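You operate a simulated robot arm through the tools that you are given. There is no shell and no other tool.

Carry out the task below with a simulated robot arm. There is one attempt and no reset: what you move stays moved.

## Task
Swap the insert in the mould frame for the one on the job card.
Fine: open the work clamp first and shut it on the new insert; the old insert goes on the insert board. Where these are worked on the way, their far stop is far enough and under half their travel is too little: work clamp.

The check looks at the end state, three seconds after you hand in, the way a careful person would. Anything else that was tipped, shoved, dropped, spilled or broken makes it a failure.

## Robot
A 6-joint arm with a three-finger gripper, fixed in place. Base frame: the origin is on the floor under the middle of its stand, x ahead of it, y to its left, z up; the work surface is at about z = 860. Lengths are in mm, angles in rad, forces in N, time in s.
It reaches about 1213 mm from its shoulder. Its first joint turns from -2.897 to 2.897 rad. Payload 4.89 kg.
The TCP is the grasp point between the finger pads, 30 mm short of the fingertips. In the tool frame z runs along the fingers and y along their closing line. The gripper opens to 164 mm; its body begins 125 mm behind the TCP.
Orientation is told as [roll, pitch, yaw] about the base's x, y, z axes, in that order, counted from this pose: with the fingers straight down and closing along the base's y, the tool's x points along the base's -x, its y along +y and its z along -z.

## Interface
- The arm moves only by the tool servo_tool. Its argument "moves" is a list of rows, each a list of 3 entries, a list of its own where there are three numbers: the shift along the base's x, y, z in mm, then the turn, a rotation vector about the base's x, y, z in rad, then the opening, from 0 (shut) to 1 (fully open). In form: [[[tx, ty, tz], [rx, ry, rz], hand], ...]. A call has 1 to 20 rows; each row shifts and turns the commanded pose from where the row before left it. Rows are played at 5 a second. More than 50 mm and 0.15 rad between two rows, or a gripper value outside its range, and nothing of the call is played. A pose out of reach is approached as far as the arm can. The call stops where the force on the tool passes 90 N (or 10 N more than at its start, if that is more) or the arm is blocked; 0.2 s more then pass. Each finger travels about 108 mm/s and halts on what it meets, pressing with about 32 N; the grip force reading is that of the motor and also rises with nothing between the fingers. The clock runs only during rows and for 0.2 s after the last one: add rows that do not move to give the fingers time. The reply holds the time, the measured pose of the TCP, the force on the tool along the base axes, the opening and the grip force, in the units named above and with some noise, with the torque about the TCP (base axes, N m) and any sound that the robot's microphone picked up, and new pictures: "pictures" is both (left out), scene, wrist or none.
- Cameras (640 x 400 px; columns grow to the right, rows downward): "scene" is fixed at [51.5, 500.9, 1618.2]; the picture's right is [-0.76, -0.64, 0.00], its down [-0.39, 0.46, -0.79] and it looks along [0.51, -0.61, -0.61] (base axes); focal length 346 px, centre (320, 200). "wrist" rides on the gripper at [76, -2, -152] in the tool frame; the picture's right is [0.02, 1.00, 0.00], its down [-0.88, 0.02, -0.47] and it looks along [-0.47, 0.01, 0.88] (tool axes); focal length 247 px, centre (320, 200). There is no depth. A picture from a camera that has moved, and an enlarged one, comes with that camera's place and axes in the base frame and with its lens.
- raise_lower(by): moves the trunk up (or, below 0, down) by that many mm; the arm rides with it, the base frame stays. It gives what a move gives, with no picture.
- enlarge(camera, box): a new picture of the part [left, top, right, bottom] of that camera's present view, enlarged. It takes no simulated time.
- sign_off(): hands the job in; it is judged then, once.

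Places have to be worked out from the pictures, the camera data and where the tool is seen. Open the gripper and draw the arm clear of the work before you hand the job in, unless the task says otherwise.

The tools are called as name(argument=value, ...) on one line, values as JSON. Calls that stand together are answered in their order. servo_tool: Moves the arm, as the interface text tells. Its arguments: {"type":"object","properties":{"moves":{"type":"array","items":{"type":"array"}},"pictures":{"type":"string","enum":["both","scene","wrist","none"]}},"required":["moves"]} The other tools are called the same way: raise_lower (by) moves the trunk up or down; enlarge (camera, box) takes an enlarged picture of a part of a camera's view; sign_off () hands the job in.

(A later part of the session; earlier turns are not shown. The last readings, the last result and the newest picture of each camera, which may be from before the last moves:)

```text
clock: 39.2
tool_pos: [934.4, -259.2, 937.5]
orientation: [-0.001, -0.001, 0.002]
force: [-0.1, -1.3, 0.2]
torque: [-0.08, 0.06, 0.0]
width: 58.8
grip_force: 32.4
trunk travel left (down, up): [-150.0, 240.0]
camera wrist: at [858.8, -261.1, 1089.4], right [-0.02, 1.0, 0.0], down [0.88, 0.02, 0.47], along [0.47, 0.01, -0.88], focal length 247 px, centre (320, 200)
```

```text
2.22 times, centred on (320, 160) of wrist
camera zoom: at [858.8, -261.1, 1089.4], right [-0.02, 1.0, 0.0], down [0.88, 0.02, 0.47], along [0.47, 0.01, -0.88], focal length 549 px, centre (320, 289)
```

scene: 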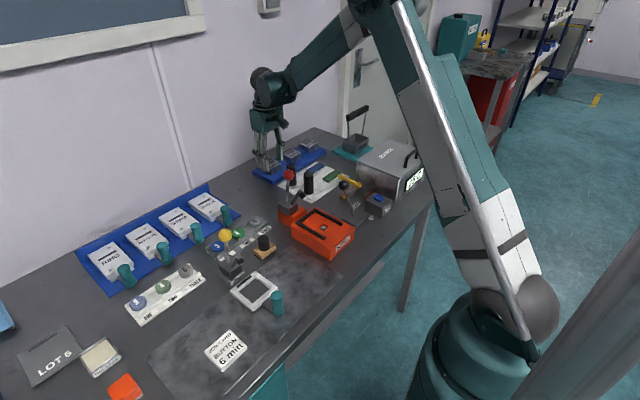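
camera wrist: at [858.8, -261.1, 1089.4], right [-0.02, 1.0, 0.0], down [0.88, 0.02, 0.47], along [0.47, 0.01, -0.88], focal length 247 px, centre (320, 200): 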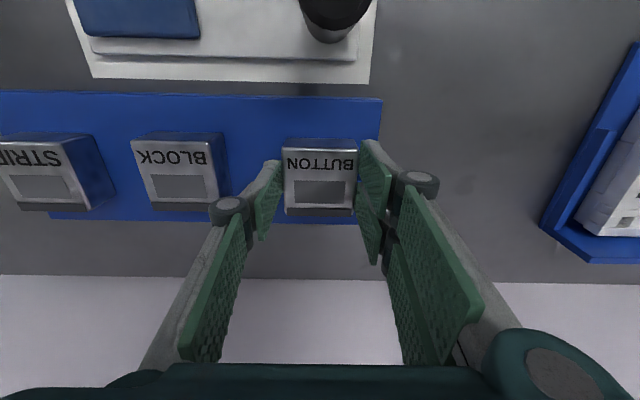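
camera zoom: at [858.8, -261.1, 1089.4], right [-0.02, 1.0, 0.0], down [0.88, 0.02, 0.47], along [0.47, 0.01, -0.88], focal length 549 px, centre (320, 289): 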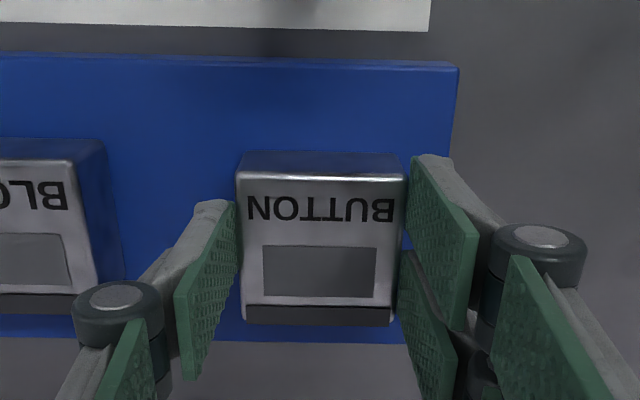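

BUTTON is held in the same pose as BLOCK was. I'll lift it straight up to carry height.

servo_tool(moves=[[[0, 0, 5], [0, 0, 0], 0.3], [[0, 0, 20], [0, 0, 0], 0.3], [[0, 0, 40], [0, 0, 0], 0.3], [[0, 0, 45], [0, 0, 0], 0.3], [[0, 0, 45], [0, 0, 0], 0.3], [[0, 0, 45], [0, 0, 0], 0.3], [[0, 0, 47], [0, 0, 0], 0.3], [[0, 0, 0], [0, 0, 0], 0.3]], pictures="both")

enlarge(camera="scene", box=[240, 110, 345, 210])

```text
clock: 41.0
tool_pos: [934.2, -258.2, 1183.7]
orientation: [0.0, 0.0, -0.001]
force: [-0.8, -0.2, -2.2]
torque: [-0.03, -0.06, 0.0]
width: 58.6
grip_force: 32.2
trunk travel left (down, up): [-150.0, 240.0]
camera wrist: at [858.3, -260.9, 1335.7], right [-0.02, 1.0, 0.0], down [0.88, 0.02, 0.47], along [0.47, 0.01, -0.88], focal length 247 px, centre (320, 200)
```

scene: 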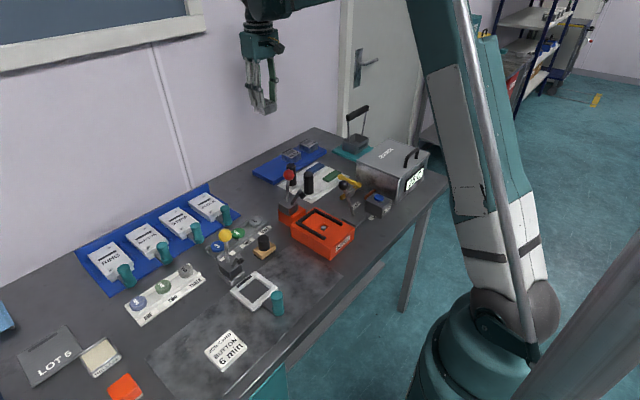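
wrist: 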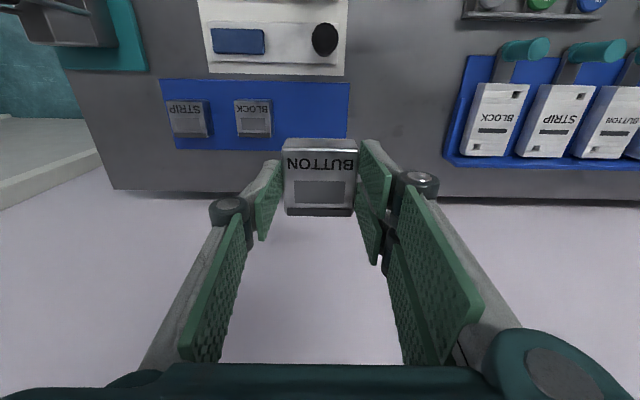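

```text
4.00 times, centred on (292, 160) of scene
camera zoom: at [51.5, 500.9, 1618.2], right [-0.76, -0.64, 0.0], down [-0.39, 0.46, -0.79], along [0.51, -0.61, -0.61], focal length 1383 px, centre (430, 360)
```

zoom: 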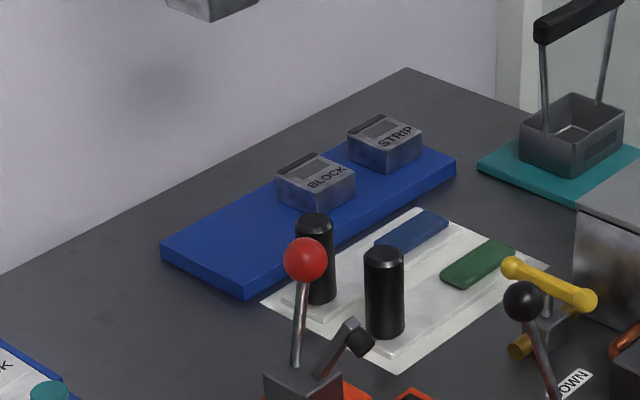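

BUTTON is in hand, and BLOCK and STRIP rest undisturbed on the board. I'll carry BUTTON back to just in front of the frame at carry height.

servo_tool(moves=[[[-31.5, 33, 0], [0, 0, 0], 0.3], [[-31.5, 33, 0], [0, 0, 0], 0.3], [[-31.5, 33, 0], [0, 0, 0], 0.3], [[-31.5, 33, 0], [0, 0, 0], 0.3], [[-31.5, 33, 0], [0, 0, 0], 0.3], [[-31.5, 33, 0], [0, 0, 0], 0.3], [[-31.5, 33, 0], [0, 0, 0], 0.3], [[-31.5, 33, 0], [0, 0, 0], 0.3], [[-31.5, 33, 0], [0, 0, 0], 0.3], [[-31.5, 33, 0], [0, 0, 0], 0.3], [[-31.5, 33, 0], [0, 0, 0], 0.3], [[-31.5, 33, 0], [0, 0, 0], 0.3], [[-31.5, 32, 0], [0, 0, 0], 0.3], [[0, 0, 0], [0, 0, 0], 0.3]], pictures="both")

enlarge(camera="wrist", box=[210, 60, 430, 250])

```text
clock: 44.0
tool_pos: [525.4, 167.5, 1186.7]
orientation: [0.0, -0.001, 0.0]
force: [-0.2, -0.3, -2.4]
torque: [0.06, -0.04, 0.0]
width: 58.7
grip_force: 31.7
trunk travel left (down, up): [-150.0, 240.0]
camera wrist: at [449.3, 165.5, 1339.8], right [-0.02, 1.0, 0.0], down [0.88, 0.02, 0.47], along [0.47, 0.01, -0.88], focal length 247 px, centre (320, 200)
```

scene: 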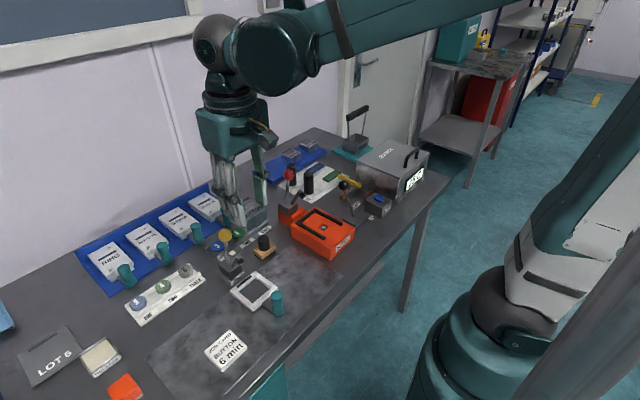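
wrist: 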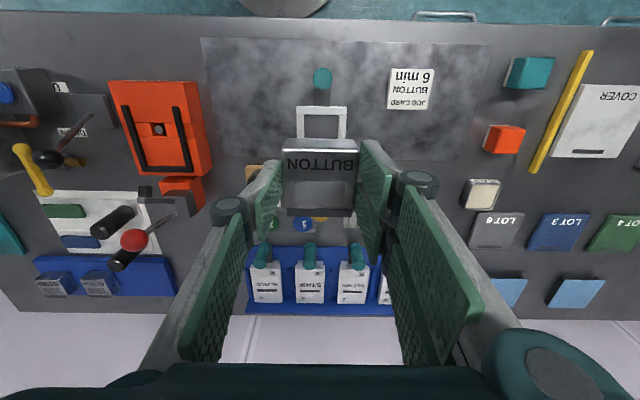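

```text
2.11 times, centred on (320, 155) of wrist
camera zoom: at [449.3, 165.5, 1339.8], right [-0.02, 1.0, 0.0], down [0.88, 0.02, 0.47], along [0.47, 0.01, -0.88], focal length 520 px, centre (320, 295)
```

zoom: 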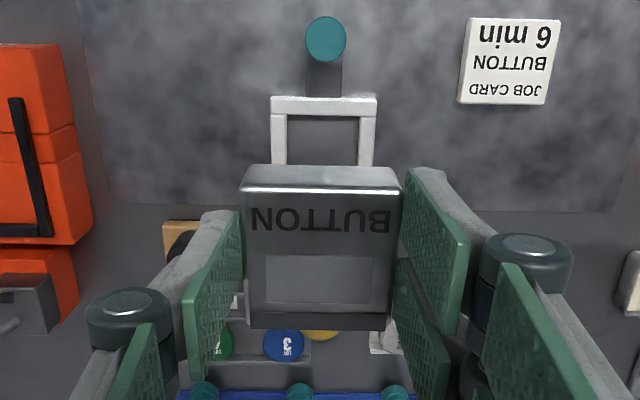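

By the summed commands I'm 24 mm in −x from the seat position. I'll descend here to insert-bottom z≈910, under the clamp pad and above the frame, and look before moving in.

servo_tool(moves=[[[0, 0, -45], [0, 0, 0], 0.3], [[0, 0, -45], [0, 0, 0], 0.3], [[0, 0, -45], [0, 0, 0], 0.3], [[0, 0, -45], [0, 0, 0], 0.3], [[0, 0, -30], [0, 0, 0], 0.3], [[0, 0, -17], [0, 0, 0], 0.3], [[0, 0, 0], [0, 0, 0], 0.3]], pictures="both")

enlarge(camera="scene", box=[190, 220, 300, 315])

enlarge(camera="wrist", box=[210, 90, 430, 250])

```text
clock: 45.6
tool_pos: [525.2, 169.7, 959.9]
orientation: [-0.002, -0.002, 0.002]
force: [0.4, 0.5, -2.8]
torque: [-0.02, 0.01, -0.01]
width: 58.6
grip_force: 32.2
trunk travel left (down, up): [-150.0, 240.0]
camera wrist: at [449.5, 167.9, 1112.4], right [-0.02, 1.0, 0.0], down [0.88, 0.02, 0.47], along [0.47, 0.01, -0.88], focal length 247 px, centre (320, 200)
```

scene: 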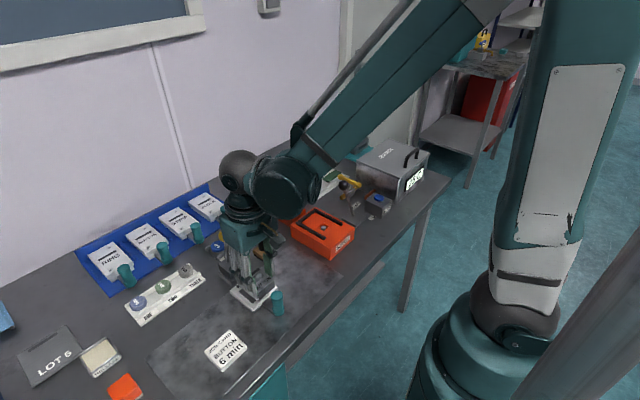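
wrist: 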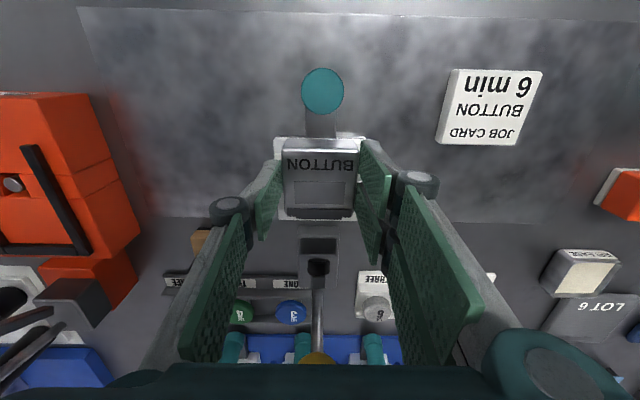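

```text
4.21 times, centred on (245, 268) of scene
camera zoom: at [51.5, 500.9, 1618.2], right [-0.76, -0.64, 0.0], down [-0.39, 0.46, -0.79], along [0.51, -0.61, -0.61], focal length 1456 px, centre (636, -84)
```

zoom: 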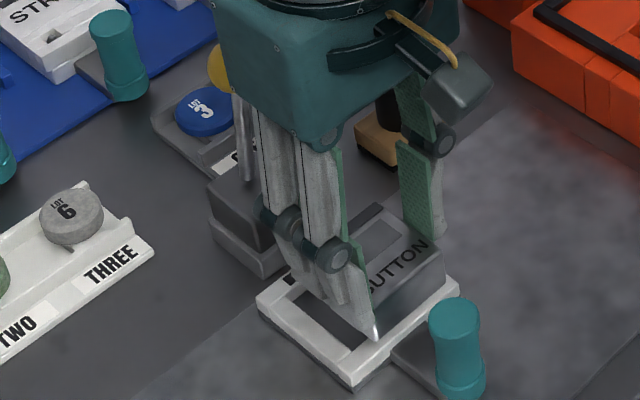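

```text
2.50 times, centred on (320, 170) of wrist
camera zoom: at [449.5, 167.9, 1112.4], right [-0.02, 1.0, 0.0], down [0.88, 0.02, 0.47], along [0.47, 0.01, -0.88], focal length 617 px, centre (320, 275)
```

zoom: 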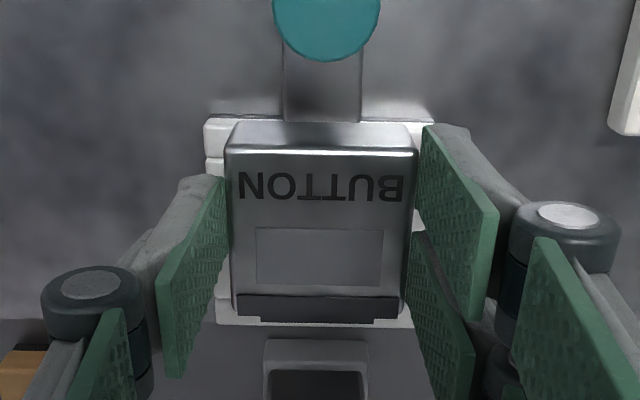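

BUTTON is above the frame and below the clamp pad with clearance. I'll slide +24 mm in x to over the frame opening and compare with the BLOCK view.

servo_tool(moves=[[[12, 0, -2], [0, 0, 0], 0.3], [[12, 0, 0], [0, 0, 0], 0.3], [[0, 0, 0], [0, 0, 0], 0.3]], pictures="both")

enlarge(camera="scene", box=[210, 240, 290, 310])

enlarge(camera="wrist", box=[210, 90, 430, 250])

```text
clock: 46.4
tool_pos: [550.2, 168.6, 958.6]
orientation: [0.0, 0.0, 0.002]
force: [-1.0, -0.4, -2.4]
torque: [-0.03, 0.04, -0.02]
width: 58.6
grip_force: 31.8
trunk travel left (down, up): [-150.0, 240.0]
camera wrist: at [473.2, 166.7, 1109.9], right [-0.02, 1.0, 0.0], down [0.88, 0.02, 0.47], along [0.47, 0.01, -0.88], focal length 247 px, centre (320, 200)
```

scene: 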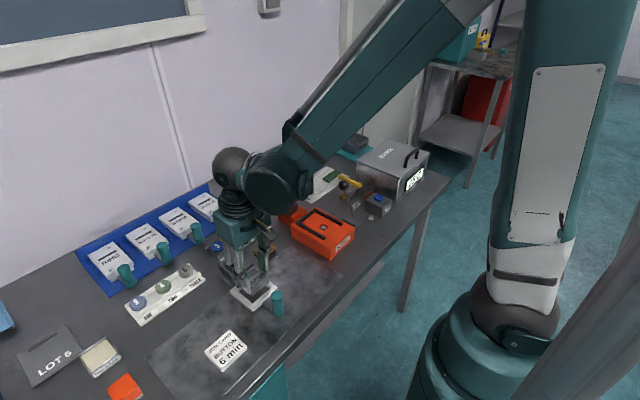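
wrist: 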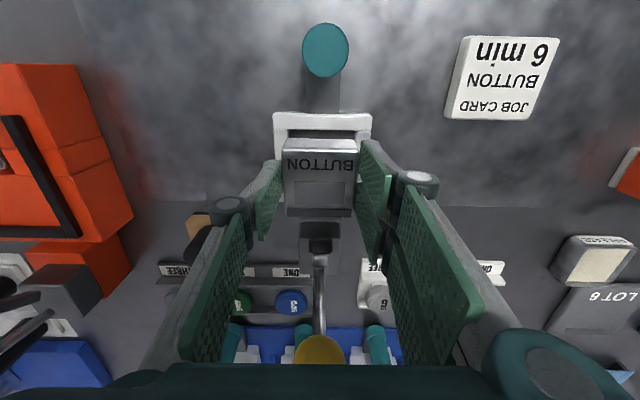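

```text
5.71 times, centred on (250, 275) of scene
camera zoom: at [51.5, 500.9, 1618.2], right [-0.76, -0.64, 0.0], down [-0.39, 0.46, -0.79], along [0.51, -0.61, -0.61], focal length 1976 px, centre (720, -229)
```

zoom: 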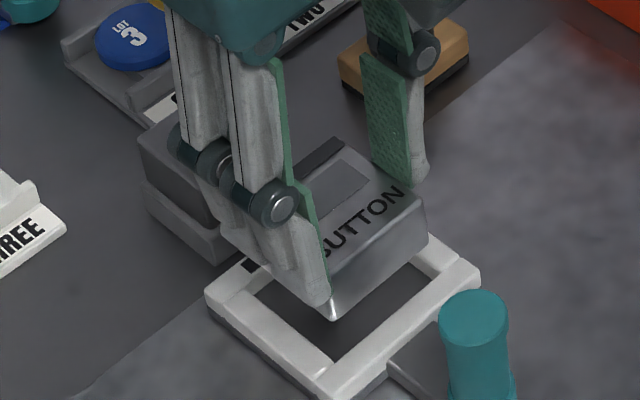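

```text
2.50 times, centred on (320, 170) of wrist
camera zoom: at [473.2, 166.7, 1109.9], right [-0.02, 1.0, 0.0], down [0.88, 0.02, 0.47], along [0.47, 0.01, -0.88], focal length 617 px, centre (320, 275)
```

zoom: 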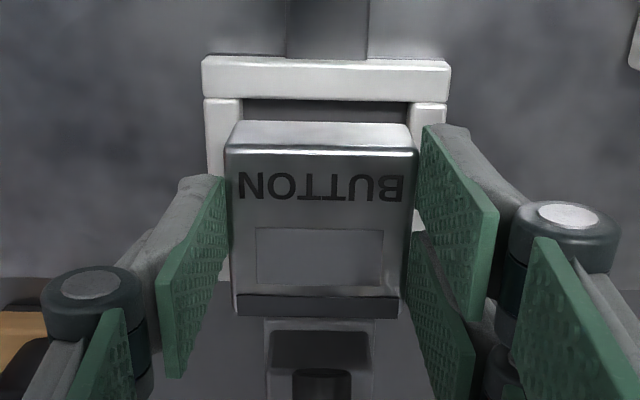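

The view matches BLOCK's within about half a millimetre. I'll nudge +0.5 mm in y and lower carefully toward the opening.

servo_tool(moves=[[[0, 0.5, -6], [0, 0, 0], 0.3], [[0, 0, -5], [0, 0, 0], 0.3], [[0, 0, -4], [0, 0, 0], 0.3], [[0, 0, 0], [0, 0, 0], 0.3]], pictures="both")

enlarge(camera="scene", box=[220, 250, 285, 310])

enlarge(camera="wrist", box=[240, 90, 400, 230])

```text
clock: 47.4
tool_pos: [549.3, 167.1, 941.7]
orientation: [-0.001, -0.002, -0.001]
force: [0.1, 0.2, -2.1]
torque: [0.0, 0.02, -0.01]
width: 58.8
grip_force: 31.9
trunk travel left (down, up): [-150.0, 240.0]
camera wrist: at [473.4, 166.7, 1093.1], right [-0.02, 1.0, 0.0], down [0.88, 0.02, 0.47], along [0.47, 0.01, -0.88], focal length 247 px, centre (320, 200)
```

scene: 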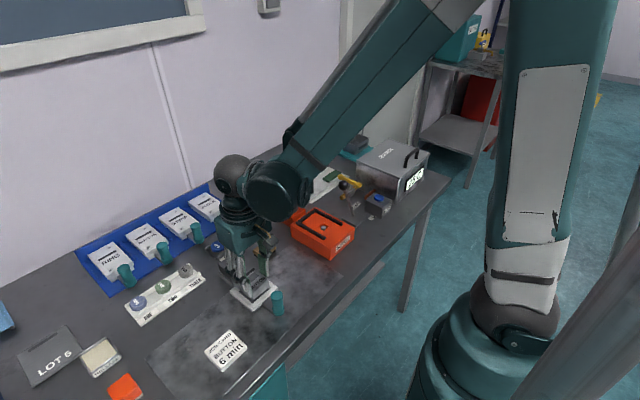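
wrist: 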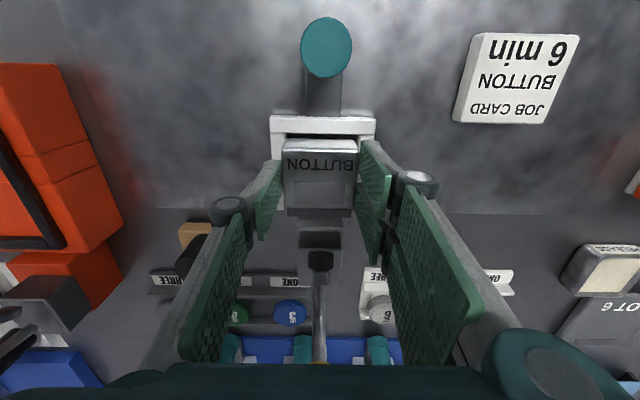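

```text
6.67 times, centred on (252, 280) of scene
camera zoom: at [51.5, 500.9, 1618.2], right [-0.76, -0.64, 0.0], down [-0.39, 0.46, -0.79], along [0.51, -0.61, -0.61], focal length 2305 px, centre (770, -333)
```

zoom: 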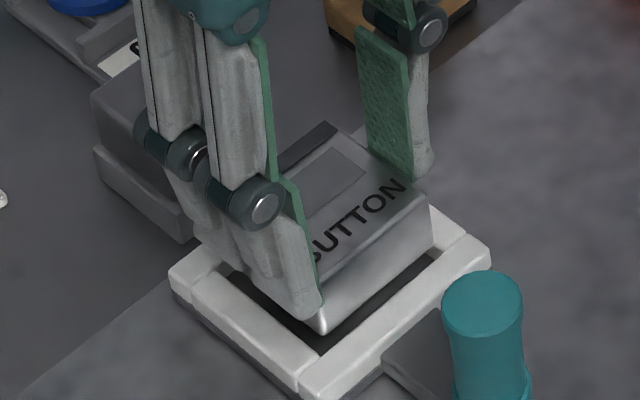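

```text
2.86 times, centred on (320, 160) of wrist
camera zoom: at [473.4, 166.7, 1093.1], right [-0.02, 1.0, 0.0], down [0.88, 0.02, 0.47], along [0.47, 0.01, -0.88], focal length 706 px, centre (320, 314)
```

zoom: 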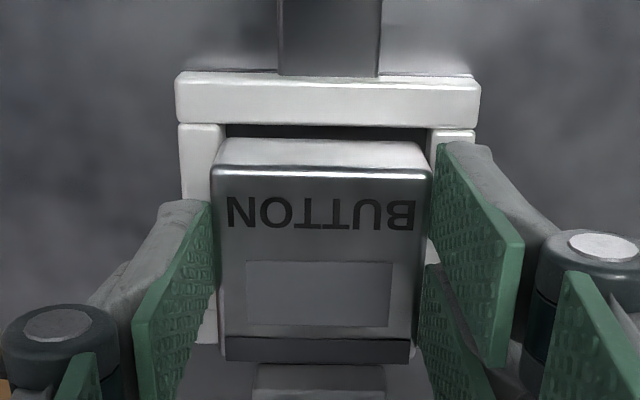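

By comparing centre lines, BUTTON is about 1.8 mm toward −y of the opening's centre, while x matches. I'll correct +1.8 mm in y and lower toward the wall top.

servo_tool(moves=[[[0, 1.8, 0], [0, 0, 0], 0.3], [[0, 0, -2], [0, 0, 0], 0.3], [[0, 0, -2], [0, 0, 0], 0.3], [[0, 0, 0], [0, 0, 0], 0.3]], pictures="wrist")

enlarge(camera="scene", box=[220, 250, 285, 310])

enlarge(camera="wrist", box=[240, 90, 400, 230])

```text
clock: 48.4
tool_pos: [547.9, 171.4, 936.7]
orientation: [0.0, 0.0, -0.001]
force: [-0.2, -0.1, -2.9]
torque: [-0.03, 0.04, -0.02]
width: 58.6
grip_force: 32.0
trunk travel left (down, up): [-150.0, 240.0]
camera wrist: at [472.0, 168.4, 1088.7], right [-0.02, 1.0, 0.0], down [0.88, 0.02, 0.47], along [0.47, 0.01, -0.88], focal length 247 px, centre (320, 200)
```

wrist: 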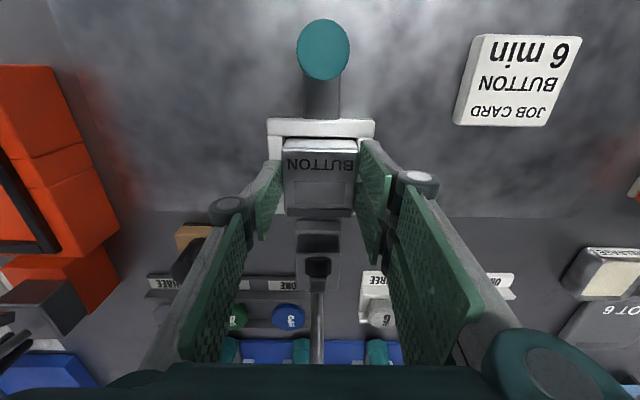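

```text
6.67 times, centred on (252, 280) of scene
camera zoom: at [51.5, 500.9, 1618.2], right [-0.76, -0.64, 0.0], down [-0.39, 0.46, -0.79], along [0.51, -0.61, -0.61], focal length 2305 px, centre (770, -333)
```

zoom: 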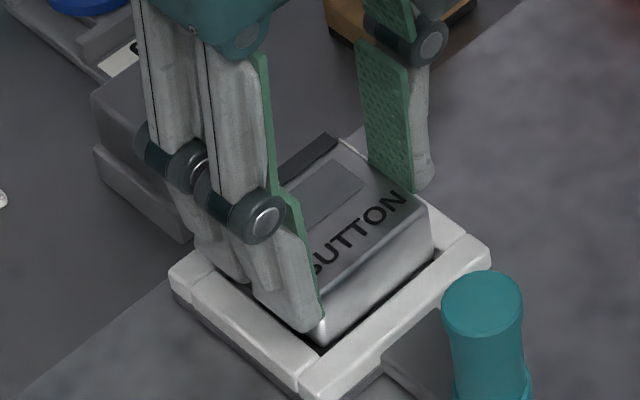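

```text
2.86 times, centred on (320, 160) of wrist
camera zoom: at [472.0, 168.4, 1088.7], right [-0.02, 1.0, 0.0], down [0.88, 0.02, 0.47], along [0.47, 0.01, -0.88], focal length 706 px, centre (320, 314)
```

zoom: 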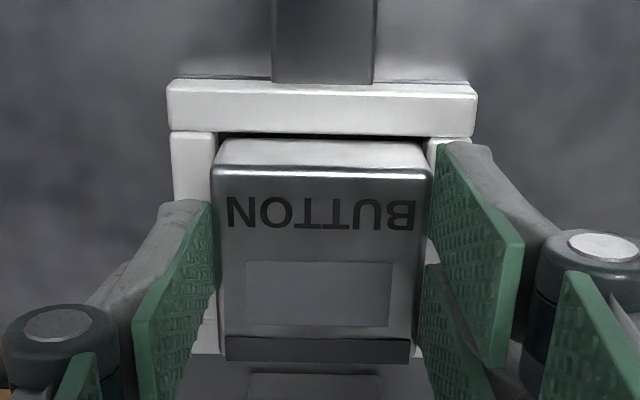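

BUTTON is now centred on the opening in y (321 vs 321.5 px), with about 1.5–2 mm margin at the front. I'll lower into the frame while watching the force.

servo_tool(moves=[[[0, 0, -1.5], [0, 0, 0], 0.3], [[0, 0, -1.5], [0, 0, 0], 0.3], [[0, 0, 0], [0, 0, 0], 0.3]], pictures="none")

servo_tool(moves=[[[0, 0, -1.5], [0, 0, 0], 0.3], [[0, 0, -1.5], [0, 0, 0], 0.3], [[0, 0, 0], [0, 0, 0], 0.3]], pictures="none")

enlarge(camera="wrist", box=[240, 90, 400, 230])

```text
clock: 49.2
tool_pos: [548.3, 170.3, 933.5]
orientation: [0.0, 0.0, 0.0]
force: [-0.3, 0.6, -3.5]
torque: [0.01, 0.05, 0.01]
width: 58.8
grip_force: 32.3
trunk travel left (down, up): [-150.0, 240.0]
```

```text
clock: 50.0
tool_pos: [548.9, 169.7, 928.9]
orientation: [0.0, 0.0, 0.001]
force: [-1.1, 0.0, -2.7]
torque: [0.0, 0.03, 0.0]
width: 58.6
grip_force: 32.0
trunk travel left (down, up): [-150.0, 240.0]
```

```text
2.86 times, centred on (320, 160) of wrist
camera zoom: at [472.5, 168.3, 1082.8], right [-0.02, 1.0, 0.0], down [0.88, 0.02, 0.47], along [0.47, 0.01, -0.88], focal length 706 px, centre (320, 314)
```

zoom: 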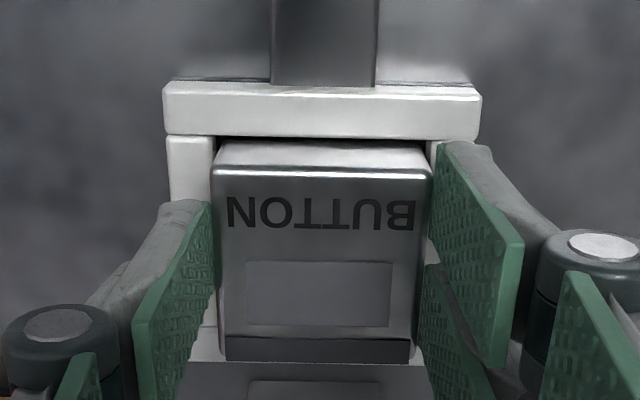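

Still hanging freely and entering the opening with no side force. I'll continue in 1 mm rows to seat it.

servo_tool(moves=[[[0, 0, -1], [0, 0, 0], 0.3], [[0, 0, -1], [0, 0, 0], 0.3], [[0, 0, 0], [0, 0, 0], 0.3]], pictures="none")

servo_tool(moves=[[[0, 0, -1], [0, 0, 0], 0.3], [[0, 0, 0], [0, 0, 0], 0.3]], pictures="none")

enlarge(camera="scene", box=[220, 250, 285, 310])

```text
clock: 50.8
tool_pos: [548.8, 170.0, 929.7]
orientation: [-0.001, 0.0, 0.001]
force: [-0.9, 0.3, -3.4]
torque: [0.02, 0.02, 0.0]
width: 58.5
grip_force: 32.1
trunk travel left (down, up): [-150.0, 240.0]
```

```text
clock: 51.4
tool_pos: [548.7, 170.4, 928.9]
orientation: [0.0, 0.0, 0.001]
force: [-0.5, 0.6, -3.5]
torque: [0.02, 0.02, 0.02]
width: 58.5
grip_force: 31.7
trunk travel left (down, up): [-150.0, 240.0]
```

```text
6.67 times, centred on (252, 280) of scene
camera zoom: at [51.5, 500.9, 1618.2], right [-0.76, -0.64, 0.0], down [-0.39, 0.46, -0.79], along [0.51, -0.61, -0.61], focal length 2305 px, centre (770, -333)
```

zoom: 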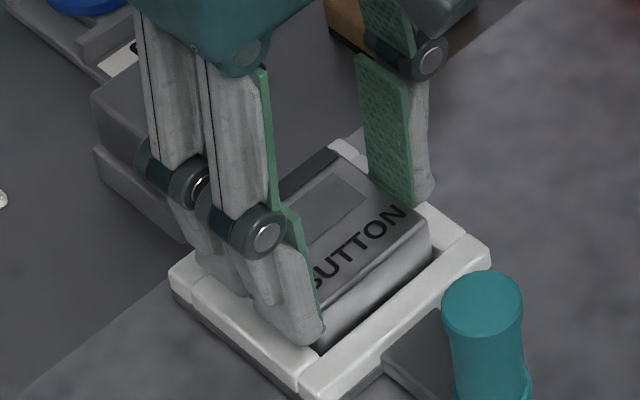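

No contact yet at about z 928. I'll go on in 1 mm steps.

servo_tool(moves=[[[0, 0, -1], [0, 0, 0], 0.3], [[0, 0, 0], [0, 0, 0], 0.3]], pictures="none")

servo_tool(moves=[[[0, 0, -1], [0, 0, 0], 0.3], [[0, 0, 0], [0, 0, 0], 0.3]], pictures="wrist")

enlarge(camera="wrist", box=[240, 90, 400, 230])

```text
clock: 52.0
tool_pos: [549.8, 169.9, 926.4]
orientation: [-0.002, -0.002, 0.0]
force: [0.4, 0.1, -1.6]
torque: [-0.05, -0.05, 0.03]
width: 58.7
grip_force: 32.1
trunk travel left (down, up): [-150.0, 240.0]
```

```text
clock: 52.6
tool_pos: [547.6, 170.3, 927.3]
orientation: [0.0, -0.001, 0.0]
force: [-0.6, -0.3, 26.2]
torque: [-0.06, -0.04, -0.03]
width: 58.9
grip_force: 32.1
trunk travel left (down, up): [-150.0, 240.0]
camera wrist: at [472.4, 168.5, 1079.0], right [-0.02, 1.0, 0.0], down [0.88, 0.02, 0.47], along [0.47, 0.01, -0.88], focal length 247 px, centre (320, 200)
```

wrist: 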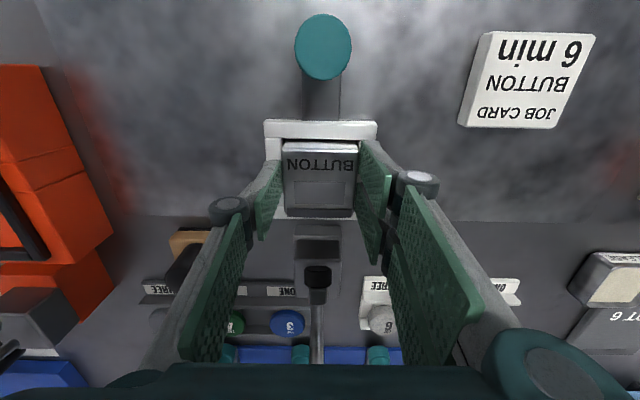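

```text
2.86 times, centred on (320, 160) of wrist
camera zoom: at [472.4, 168.5, 1079.0], right [-0.02, 1.0, 0.0], down [0.88, 0.02, 0.47], along [0.47, 0.01, -0.88], focal length 706 px, centre (320, 314)
```

zoom: 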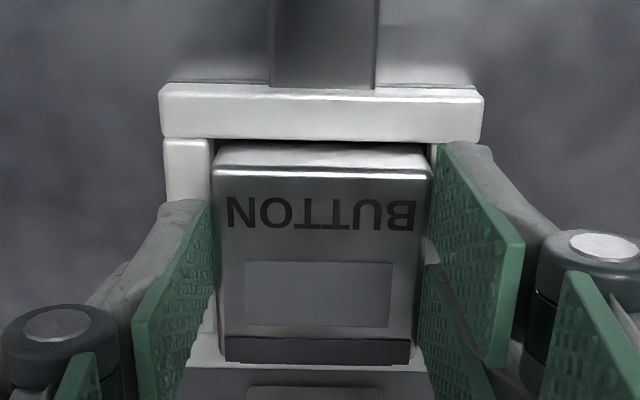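

The z force jumped to +26 N at TCP z≈927, right where seating was expected, with negligible torque. I'll release and check that BUTTON sits like BLOCK did.

servo_tool(moves=[[[0, 0, 0.5], [0, 0, 0], 0.34], [[0, 0, 0], [0, 0, 0], 0.4], [[0, 0, 0], [0, 0, 0], 0.48], [[0, 0, 0], [0, 0, 0], 0.48]], pictures="both")

enlarge(camera="scene", box=[220, 250, 285, 310])

enlarge(camera="wrist", box=[210, 90, 430, 250])

```text
clock: 53.6
tool_pos: [547.9, 171.8, 927.4]
orientation: [0.0, 0.001, 0.0]
force: [-0.2, 0.7, -0.3]
torque: [-0.02, 0.03, 0.04]
width: 79.1
grip_force: 0.0
trunk travel left (down, up): [-150.0, 240.0]
camera wrist: at [472.3, 169.0, 1078.7], right [-0.02, 1.0, 0.0], down [0.88, 0.02, 0.47], along [0.47, 0.01, -0.88], focal length 247 px, centre (320, 200)
```

scene: 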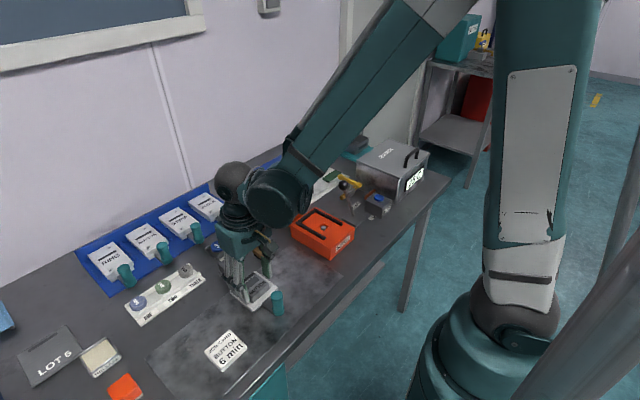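
wrist: 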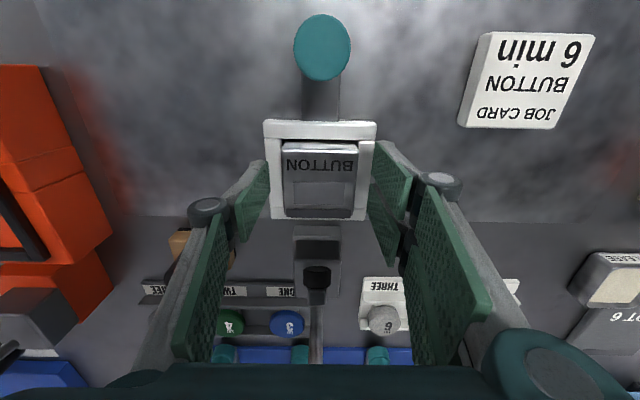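

```text
6.67 times, centred on (252, 280) of scene
camera zoom: at [51.5, 500.9, 1618.2], right [-0.76, -0.64, 0.0], down [-0.39, 0.46, -0.79], along [0.51, -0.61, -0.61], focal length 2305 px, centre (770, -333)
```

zoom: 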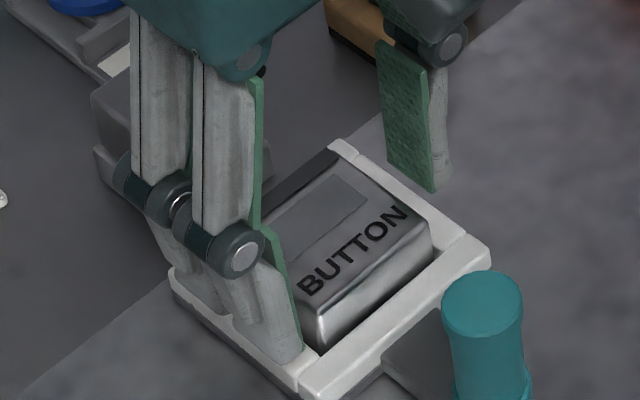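

```text
2.50 times, centred on (320, 170) of wrist
camera zoom: at [472.3, 169.0, 1078.7], right [-0.02, 1.0, 0.0], down [0.88, 0.02, 0.47], along [0.47, 0.01, -0.88], focal length 617 px, centre (320, 275)
```

zoom: 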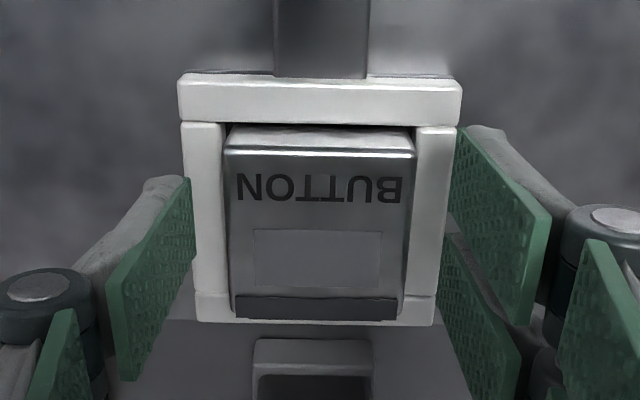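

BUTTON is seated level in the frame, just as BLOCK was, with its notch strip to the rear. I'll rise straight up with the fingers spread and move back over the yellow ball.

servo_tool(moves=[[[0, 0, 10], [0, 0, 0], 0.5], [[0, 0, 30], [0, 0, 0], 0.55], [[0, 0, 45], [0, 0, 0], 0.7], [[0, 0, 45], [0, 0, 0], 0.8], [[0, 0, 45], [0, 0, 0], 0.8], [[20, 0, 45], [0, 0, 0], 0.8], [[30, 0, 0], [0, 0, 0], 0.8], [[25, 0, 0], [0, 0, 0], 0.8], [[0, 0, 0], [0, 0, 0], 0.8]], pictures="both")

enlarge(camera="scene", box=[190, 215, 290, 315])

enlarge(camera="wrist", box=[250, 40, 400, 240])

```text
clock: 55.6
tool_pos: [622.4, 171.8, 1147.8]
orientation: [0.0, -0.001, -0.001]
force: [0.0, 0.7, -0.6]
torque: [-0.01, 0.06, 0.04]
width: 131.0
grip_force: 0.0
trunk travel left (down, up): [-150.0, 240.0]
camera wrist: at [547.3, 170.4, 1299.5], right [-0.02, 1.0, 0.0], down [0.88, 0.02, 0.47], along [0.47, 0.01, -0.88], focal length 247 px, centre (320, 200)
```

scene: 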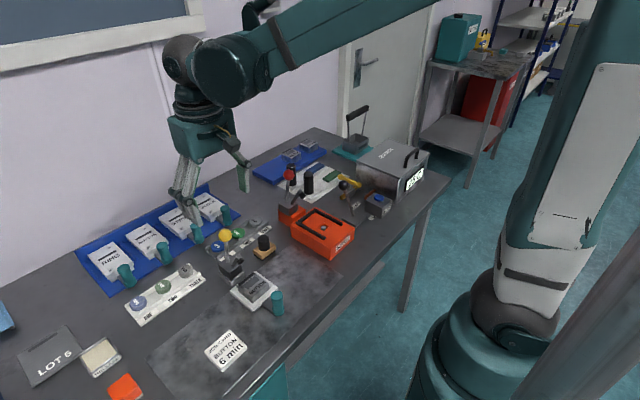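
wrist: 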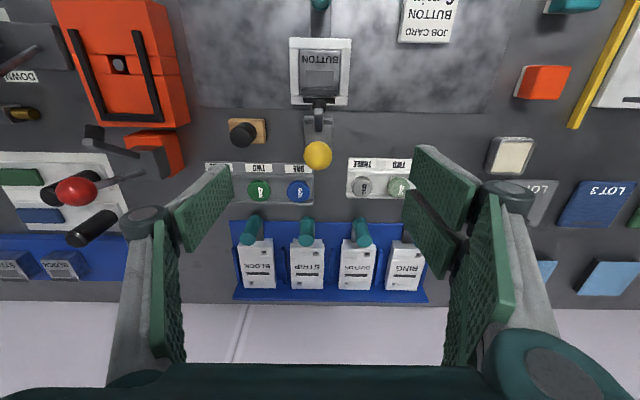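

```text
4.00 times, centred on (240, 265) of scene
camera zoom: at [51.5, 500.9, 1618.2], right [-0.76, -0.64, 0.0], down [-0.39, 0.46, -0.79], along [0.51, -0.61, -0.61], focal length 1383 px, centre (640, -60)
```

zoom: 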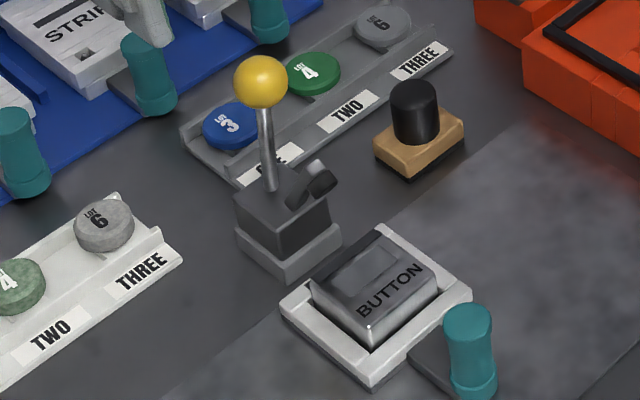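

```text
2.00 times, centred on (325, 140) of wrist
camera zoom: at [547.3, 170.4, 1299.5], right [-0.02, 1.0, 0.0], down [0.88, 0.02, 0.47], along [0.47, 0.01, -0.88], focal length 494 px, centre (310, 320)
```

zoom: 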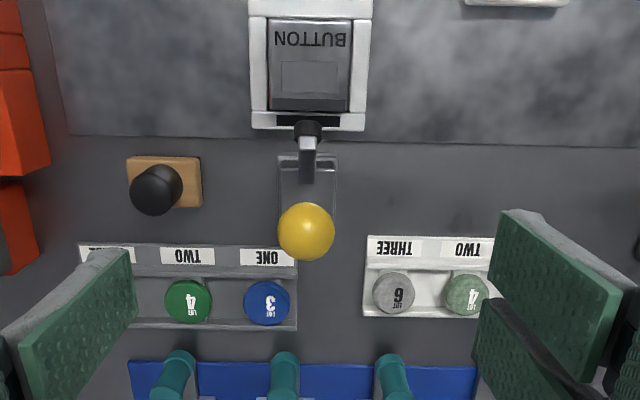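

BUTTON sits squarely in the frame, and the yellow ball is at about (633, 170, 1030). I'll descend around the ball and grip it.

servo_tool(moves=[[[10, -1, -40], [0, 0, 0], 0.8], [[0, 0, -45], [0, 0, 0], 0.8], [[0, 0, -25], [0, 0, 0], 0.8], [[0, 0, -8], [0, 0, 0], 0.8], [[0, 0, 0], [0, 0, 0], 0.8]], pictures="both")

enlarge(camera="scene", box=[190, 190, 290, 290])

```text
clock: 56.8
tool_pos: [634.0, 171.9, 1028.5]
orientation: [0.002, 0.0, 0.0]
force: [0.9, 0.3, 0.0]
torque: [-0.03, 0.06, -0.01]
width: 131.5
grip_force: 0.1
trunk travel left (down, up): [-150.0, 240.0]
camera wrist: at [557.5, 169.3, 1180.4], right [-0.02, 1.0, 0.0], down [0.88, 0.02, 0.47], along [0.47, 0.01, -0.88], focal length 247 px, centre (320, 200)
```

scene: 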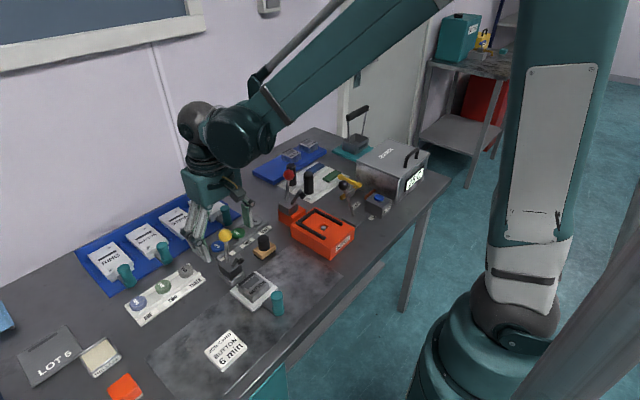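
wrist: 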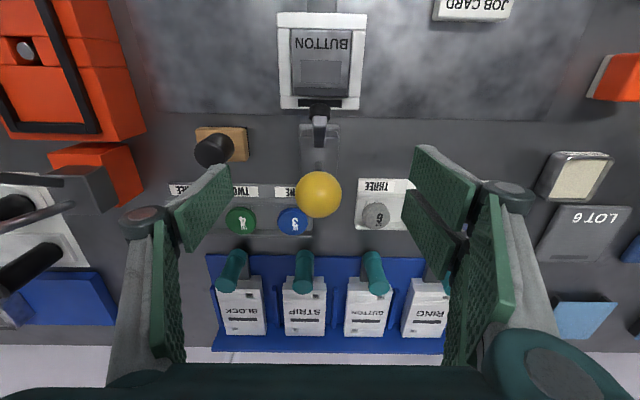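

```text
4.00 times, centred on (240, 240) of scene
camera zoom: at [51.5, 500.9, 1618.2], right [-0.76, -0.64, 0.0], down [-0.39, 0.46, -0.79], along [0.51, -0.61, -0.61], focal length 1383 px, centre (640, 40)
```

zoom: 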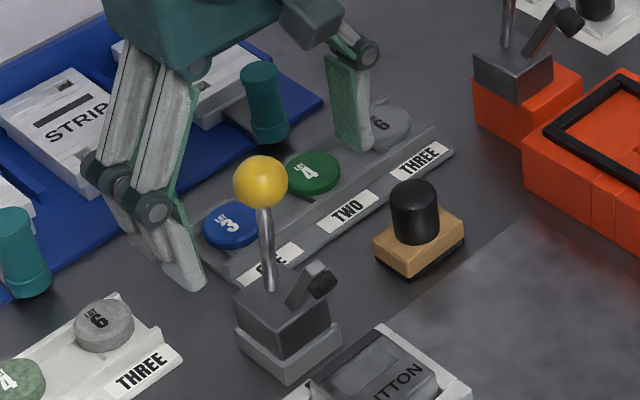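

The ball lines up with the grasp point to within about 1 mm. I'll close on it and start the arc back toward +x.

servo_tool(moves=[[[0, -1, 0], [0, 0, 0], 0.5], [[0, 0, 0], [0, 0, 0], 0.25], [[0, 0, 0], [0, 0, 0], 0.12], [[0, 0, 0], [0, 0, 0], 0.12], [[0, 0, 0], [0, 0, 0], 0.12], [[7.8, 0, 0.8], [0, 0, 0], 0.12], [[7.8, 0, 0.3], [0, 0, 0], 0.12], [[0, 0, 0], [0, 0, 0], 0.12]], pictures="both")

enlarge(camera="scene", box=[190, 215, 290, 315])

```text
clock: 58.6
tool_pos: [649.0, 170.1, 1029.9]
orientation: [-0.001, 0.0, 0.001]
force: [-10.7, 7.5, 1.4]
torque: [0.04, 0.94, 0.04]
width: 31.5
grip_force: 44.8
trunk travel left (down, up): [-150.0, 240.0]
camera wrist: at [573.1, 168.2, 1181.7], right [-0.02, 1.0, 0.0], down [0.88, 0.02, 0.47], along [0.47, 0.01, -0.88], focal length 247 px, centre (320, 200)
```

scene: 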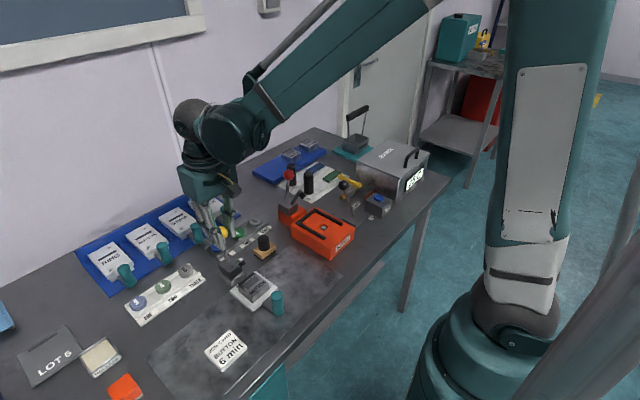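
wrist: 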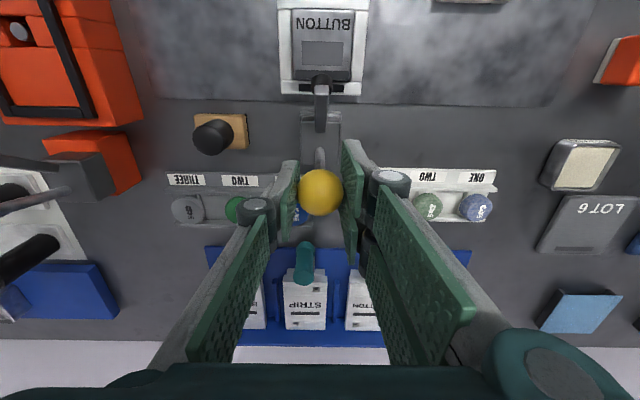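

```text
4.00 times, centred on (240, 265) of scene
camera zoom: at [51.5, 500.9, 1618.2], right [-0.76, -0.64, 0.0], down [-0.39, 0.46, -0.79], along [0.51, -0.61, -0.61], focal length 1383 px, centre (640, -60)
```

zoom: 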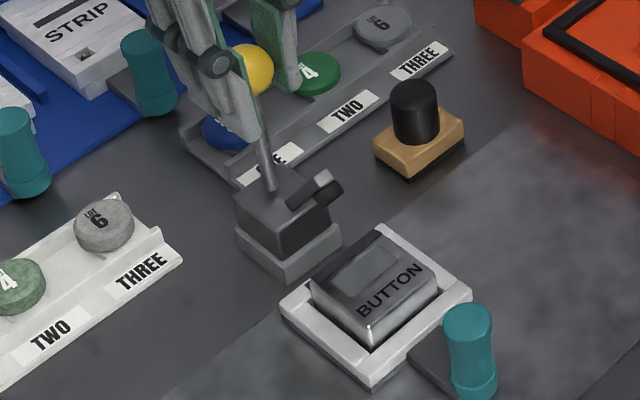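

The lever follows the grip and the arm is coming down. I'll continue along the arc.

servo_tool(moves=[[[7.9, 0, -0.3], [0, 0, 0], 0.12], [[7.8, 0, -0.8], [0, 0, 0], 0.12], [[7.7, 0, -1.4], [0, 0, 0], 0.12], [[7.7, 0, -1.9], [0, 0, 0], 0.12], [[7.6, 0, -2.4], [0, 0, 0], 0.12], [[7.3, 0, -3], [0, 0, 0], 0.12], [[0, 0, 0], [0, 0, 0], 0.12]], pictures="wrist")

enlarge(camera="scene", box=[190, 215, 290, 315])

```text
clock: 60.2
tool_pos: [695.4, 170.3, 1020.6]
orientation: [-0.002, -0.002, 0.001]
force: [2.0, 22.5, 20.2]
torque: [0.15, 0.6, -0.06]
width: 31.3
grip_force: 44.6
trunk travel left (down, up): [-150.0, 240.0]
camera wrist: at [618.5, 168.1, 1171.5], right [-0.02, 1.0, 0.0], down [0.88, 0.02, 0.47], along [0.47, 0.01, -0.88], focal length 247 px, centre (320, 200)
```

wrist: 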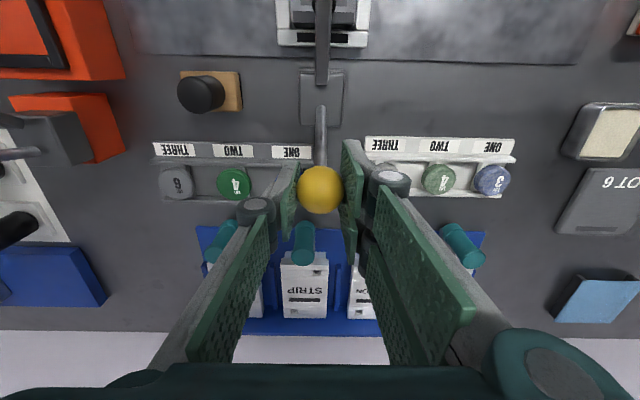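

```text
4.00 times, centred on (240, 265) of scene
camera zoom: at [51.5, 500.9, 1618.2], right [-0.76, -0.64, 0.0], down [-0.39, 0.46, -0.79], along [0.51, -0.61, -0.61], focal length 1383 px, centre (640, -60)
```

zoom: 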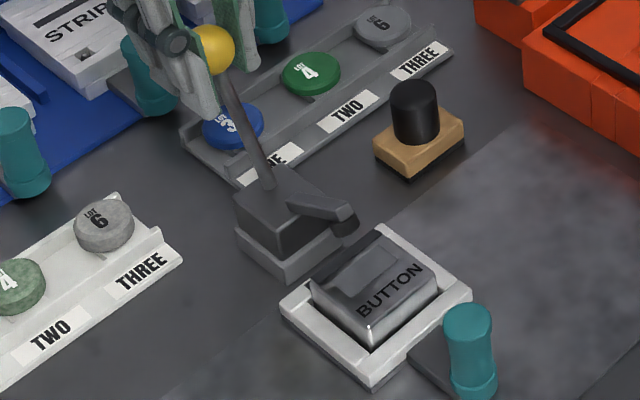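

The arm is about halfway down. There's some upward and y force, so I'll bias slightly up and +y while continuing the arc.

servo_tool(moves=[[[7, 0.4, -2.6], [0, 0, 0], 0.12], [[6.9, 0.2, -3.2], [0, 0, 0], 0.12], [[6.5, 0, -4.2], [0, 0, 0], 0.12], [[0, 0, 0], [0, 0, 0], 0.12]], pictures="wrist")

enlarge(camera="scene", box=[190, 215, 290, 315])

```text
clock: 61.2
tool_pos: [714.6, 170.0, 1009.5]
orientation: [0.001, 0.001, 0.002]
force: [-23.4, 21.7, -21.6]
torque: [-0.07, 0.93, 0.03]
width: 31.2
grip_force: 44.8
trunk travel left (down, up): [-150.0, 240.0]
camera wrist: at [637.9, 168.2, 1161.2], right [-0.02, 1.0, 0.0], down [0.88, 0.02, 0.47], along [0.47, 0.01, -0.88], focal length 247 px, centre (320, 200)
```

wrist: 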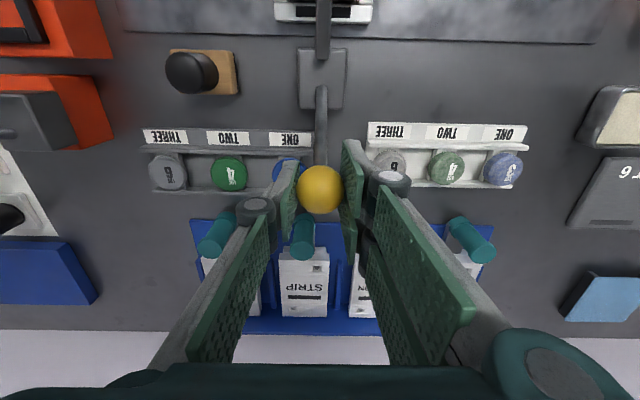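

```text
4.00 times, centred on (240, 265) of scene
camera zoom: at [51.5, 500.9, 1618.2], right [-0.76, -0.64, 0.0], down [-0.39, 0.46, -0.79], along [0.51, -0.61, -0.61], focal length 1383 px, centre (640, -60)
```

zoom: 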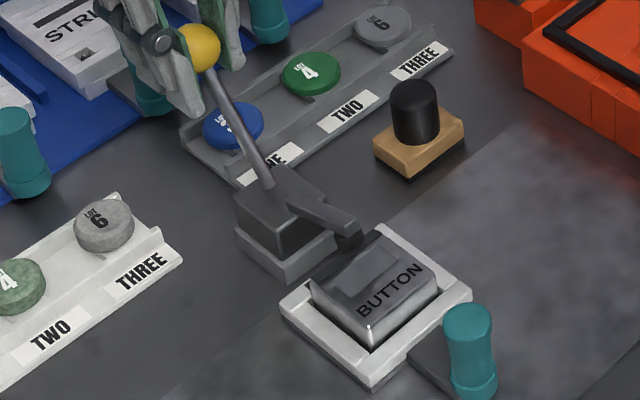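

Now the pull is inward toward the pivot, so I'm slightly outside the arc. I'll step more downward toward the closed position (736, 987).

servo_tool(moves=[[[4.5, 0.3, -6], [0, 0, 0], 0.12], [[5.3, 0, -5.3], [0, 0, 0], 0.12], [[0, 0, 0], [0, 0, 0], 0.12]], pictures="wrist")

enlarge(camera="scene", box=[190, 215, 290, 315])

```text
clock: 62.0
tool_pos: [726.4, 170.3, 999.6]
orientation: [0.002, -0.003, 0.002]
force: [9.1, 36.3, 22.1]
torque: [0.08, 0.85, -0.14]
width: 31.4
grip_force: 45.2
trunk travel left (down, up): [-150.0, 240.0]
camera wrist: at [650.3, 168.1, 1151.4], right [-0.02, 1.0, 0.0], down [0.88, 0.02, 0.47], along [0.47, 0.01, -0.88], focal length 247 px, centre (320, 200)
```

wrist: 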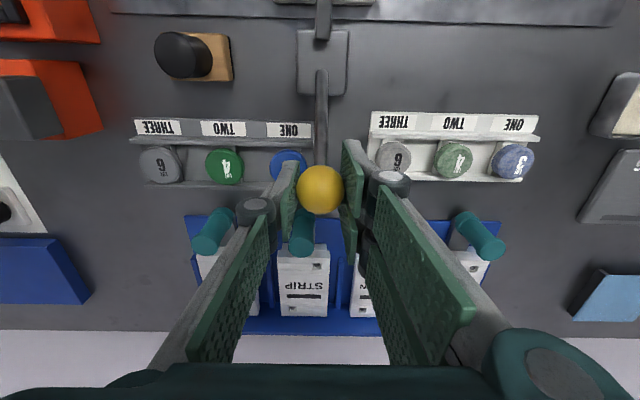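

```text
4.00 times, centred on (240, 265) of scene
camera zoom: at [51.5, 500.9, 1618.2], right [-0.76, -0.64, 0.0], down [-0.39, 0.46, -0.79], along [0.51, -0.61, -0.61], focal length 1383 px, centre (640, -60)
```

zoom: 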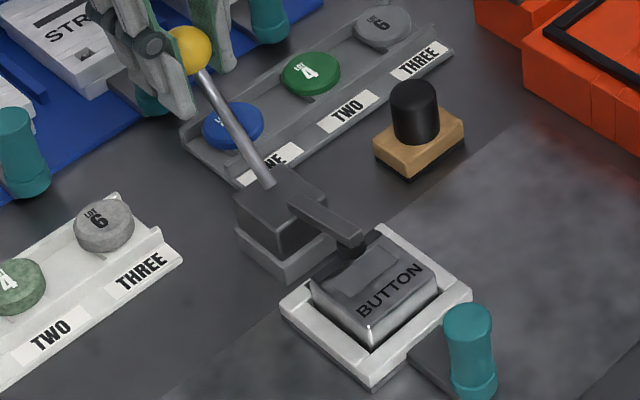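

The pad is just above BUTTON. I'll take the last steps down the arc to close it fully.

servo_tool(moves=[[[4.6, -0.4, -4.8], [0, 0, 0], 0.12], [[4, 0, -5], [0, 0, 0], 0.12], [[0, 0, 0], [0, 0, 0], 0.12]], pictures="wrist")

enlarge(camera="scene", box=[190, 215, 290, 315])

```text
clock: 62.8
tool_pos: [732.8, 169.2, 988.0]
orientation: [-0.001, 0.0, 0.002]
force: [1.8, 35.3, 5.7]
torque: [0.0, 0.58, -0.08]
width: 31.3
grip_force: 44.8
trunk travel left (down, up): [-150.0, 240.0]
camera wrist: at [657.9, 168.1, 1140.6], right [-0.02, 1.0, 0.0], down [0.88, 0.02, 0.47], along [0.47, 0.01, -0.88], focal length 247 px, centre (320, 200)
```

wrist: 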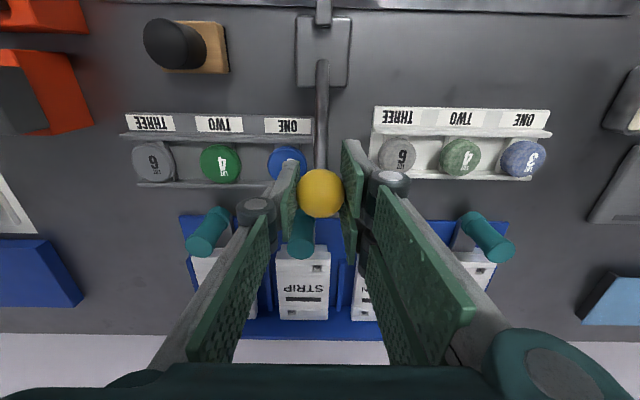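

```text
4.00 times, centred on (240, 265) of scene
camera zoom: at [51.5, 500.9, 1618.2], right [-0.76, -0.64, 0.0], down [-0.39, 0.46, -0.79], along [0.51, -0.61, -0.61], focal length 1383 px, centre (640, -60)
```

zoom: 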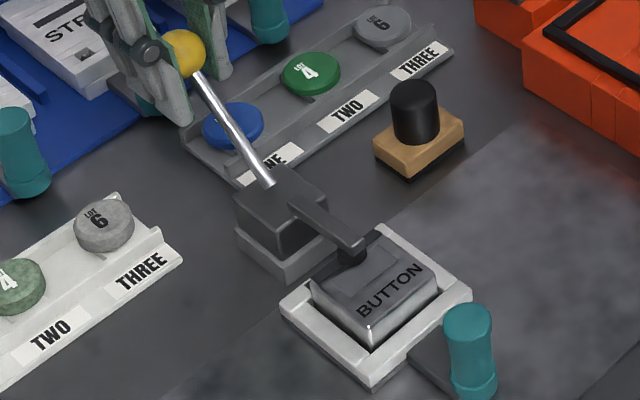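

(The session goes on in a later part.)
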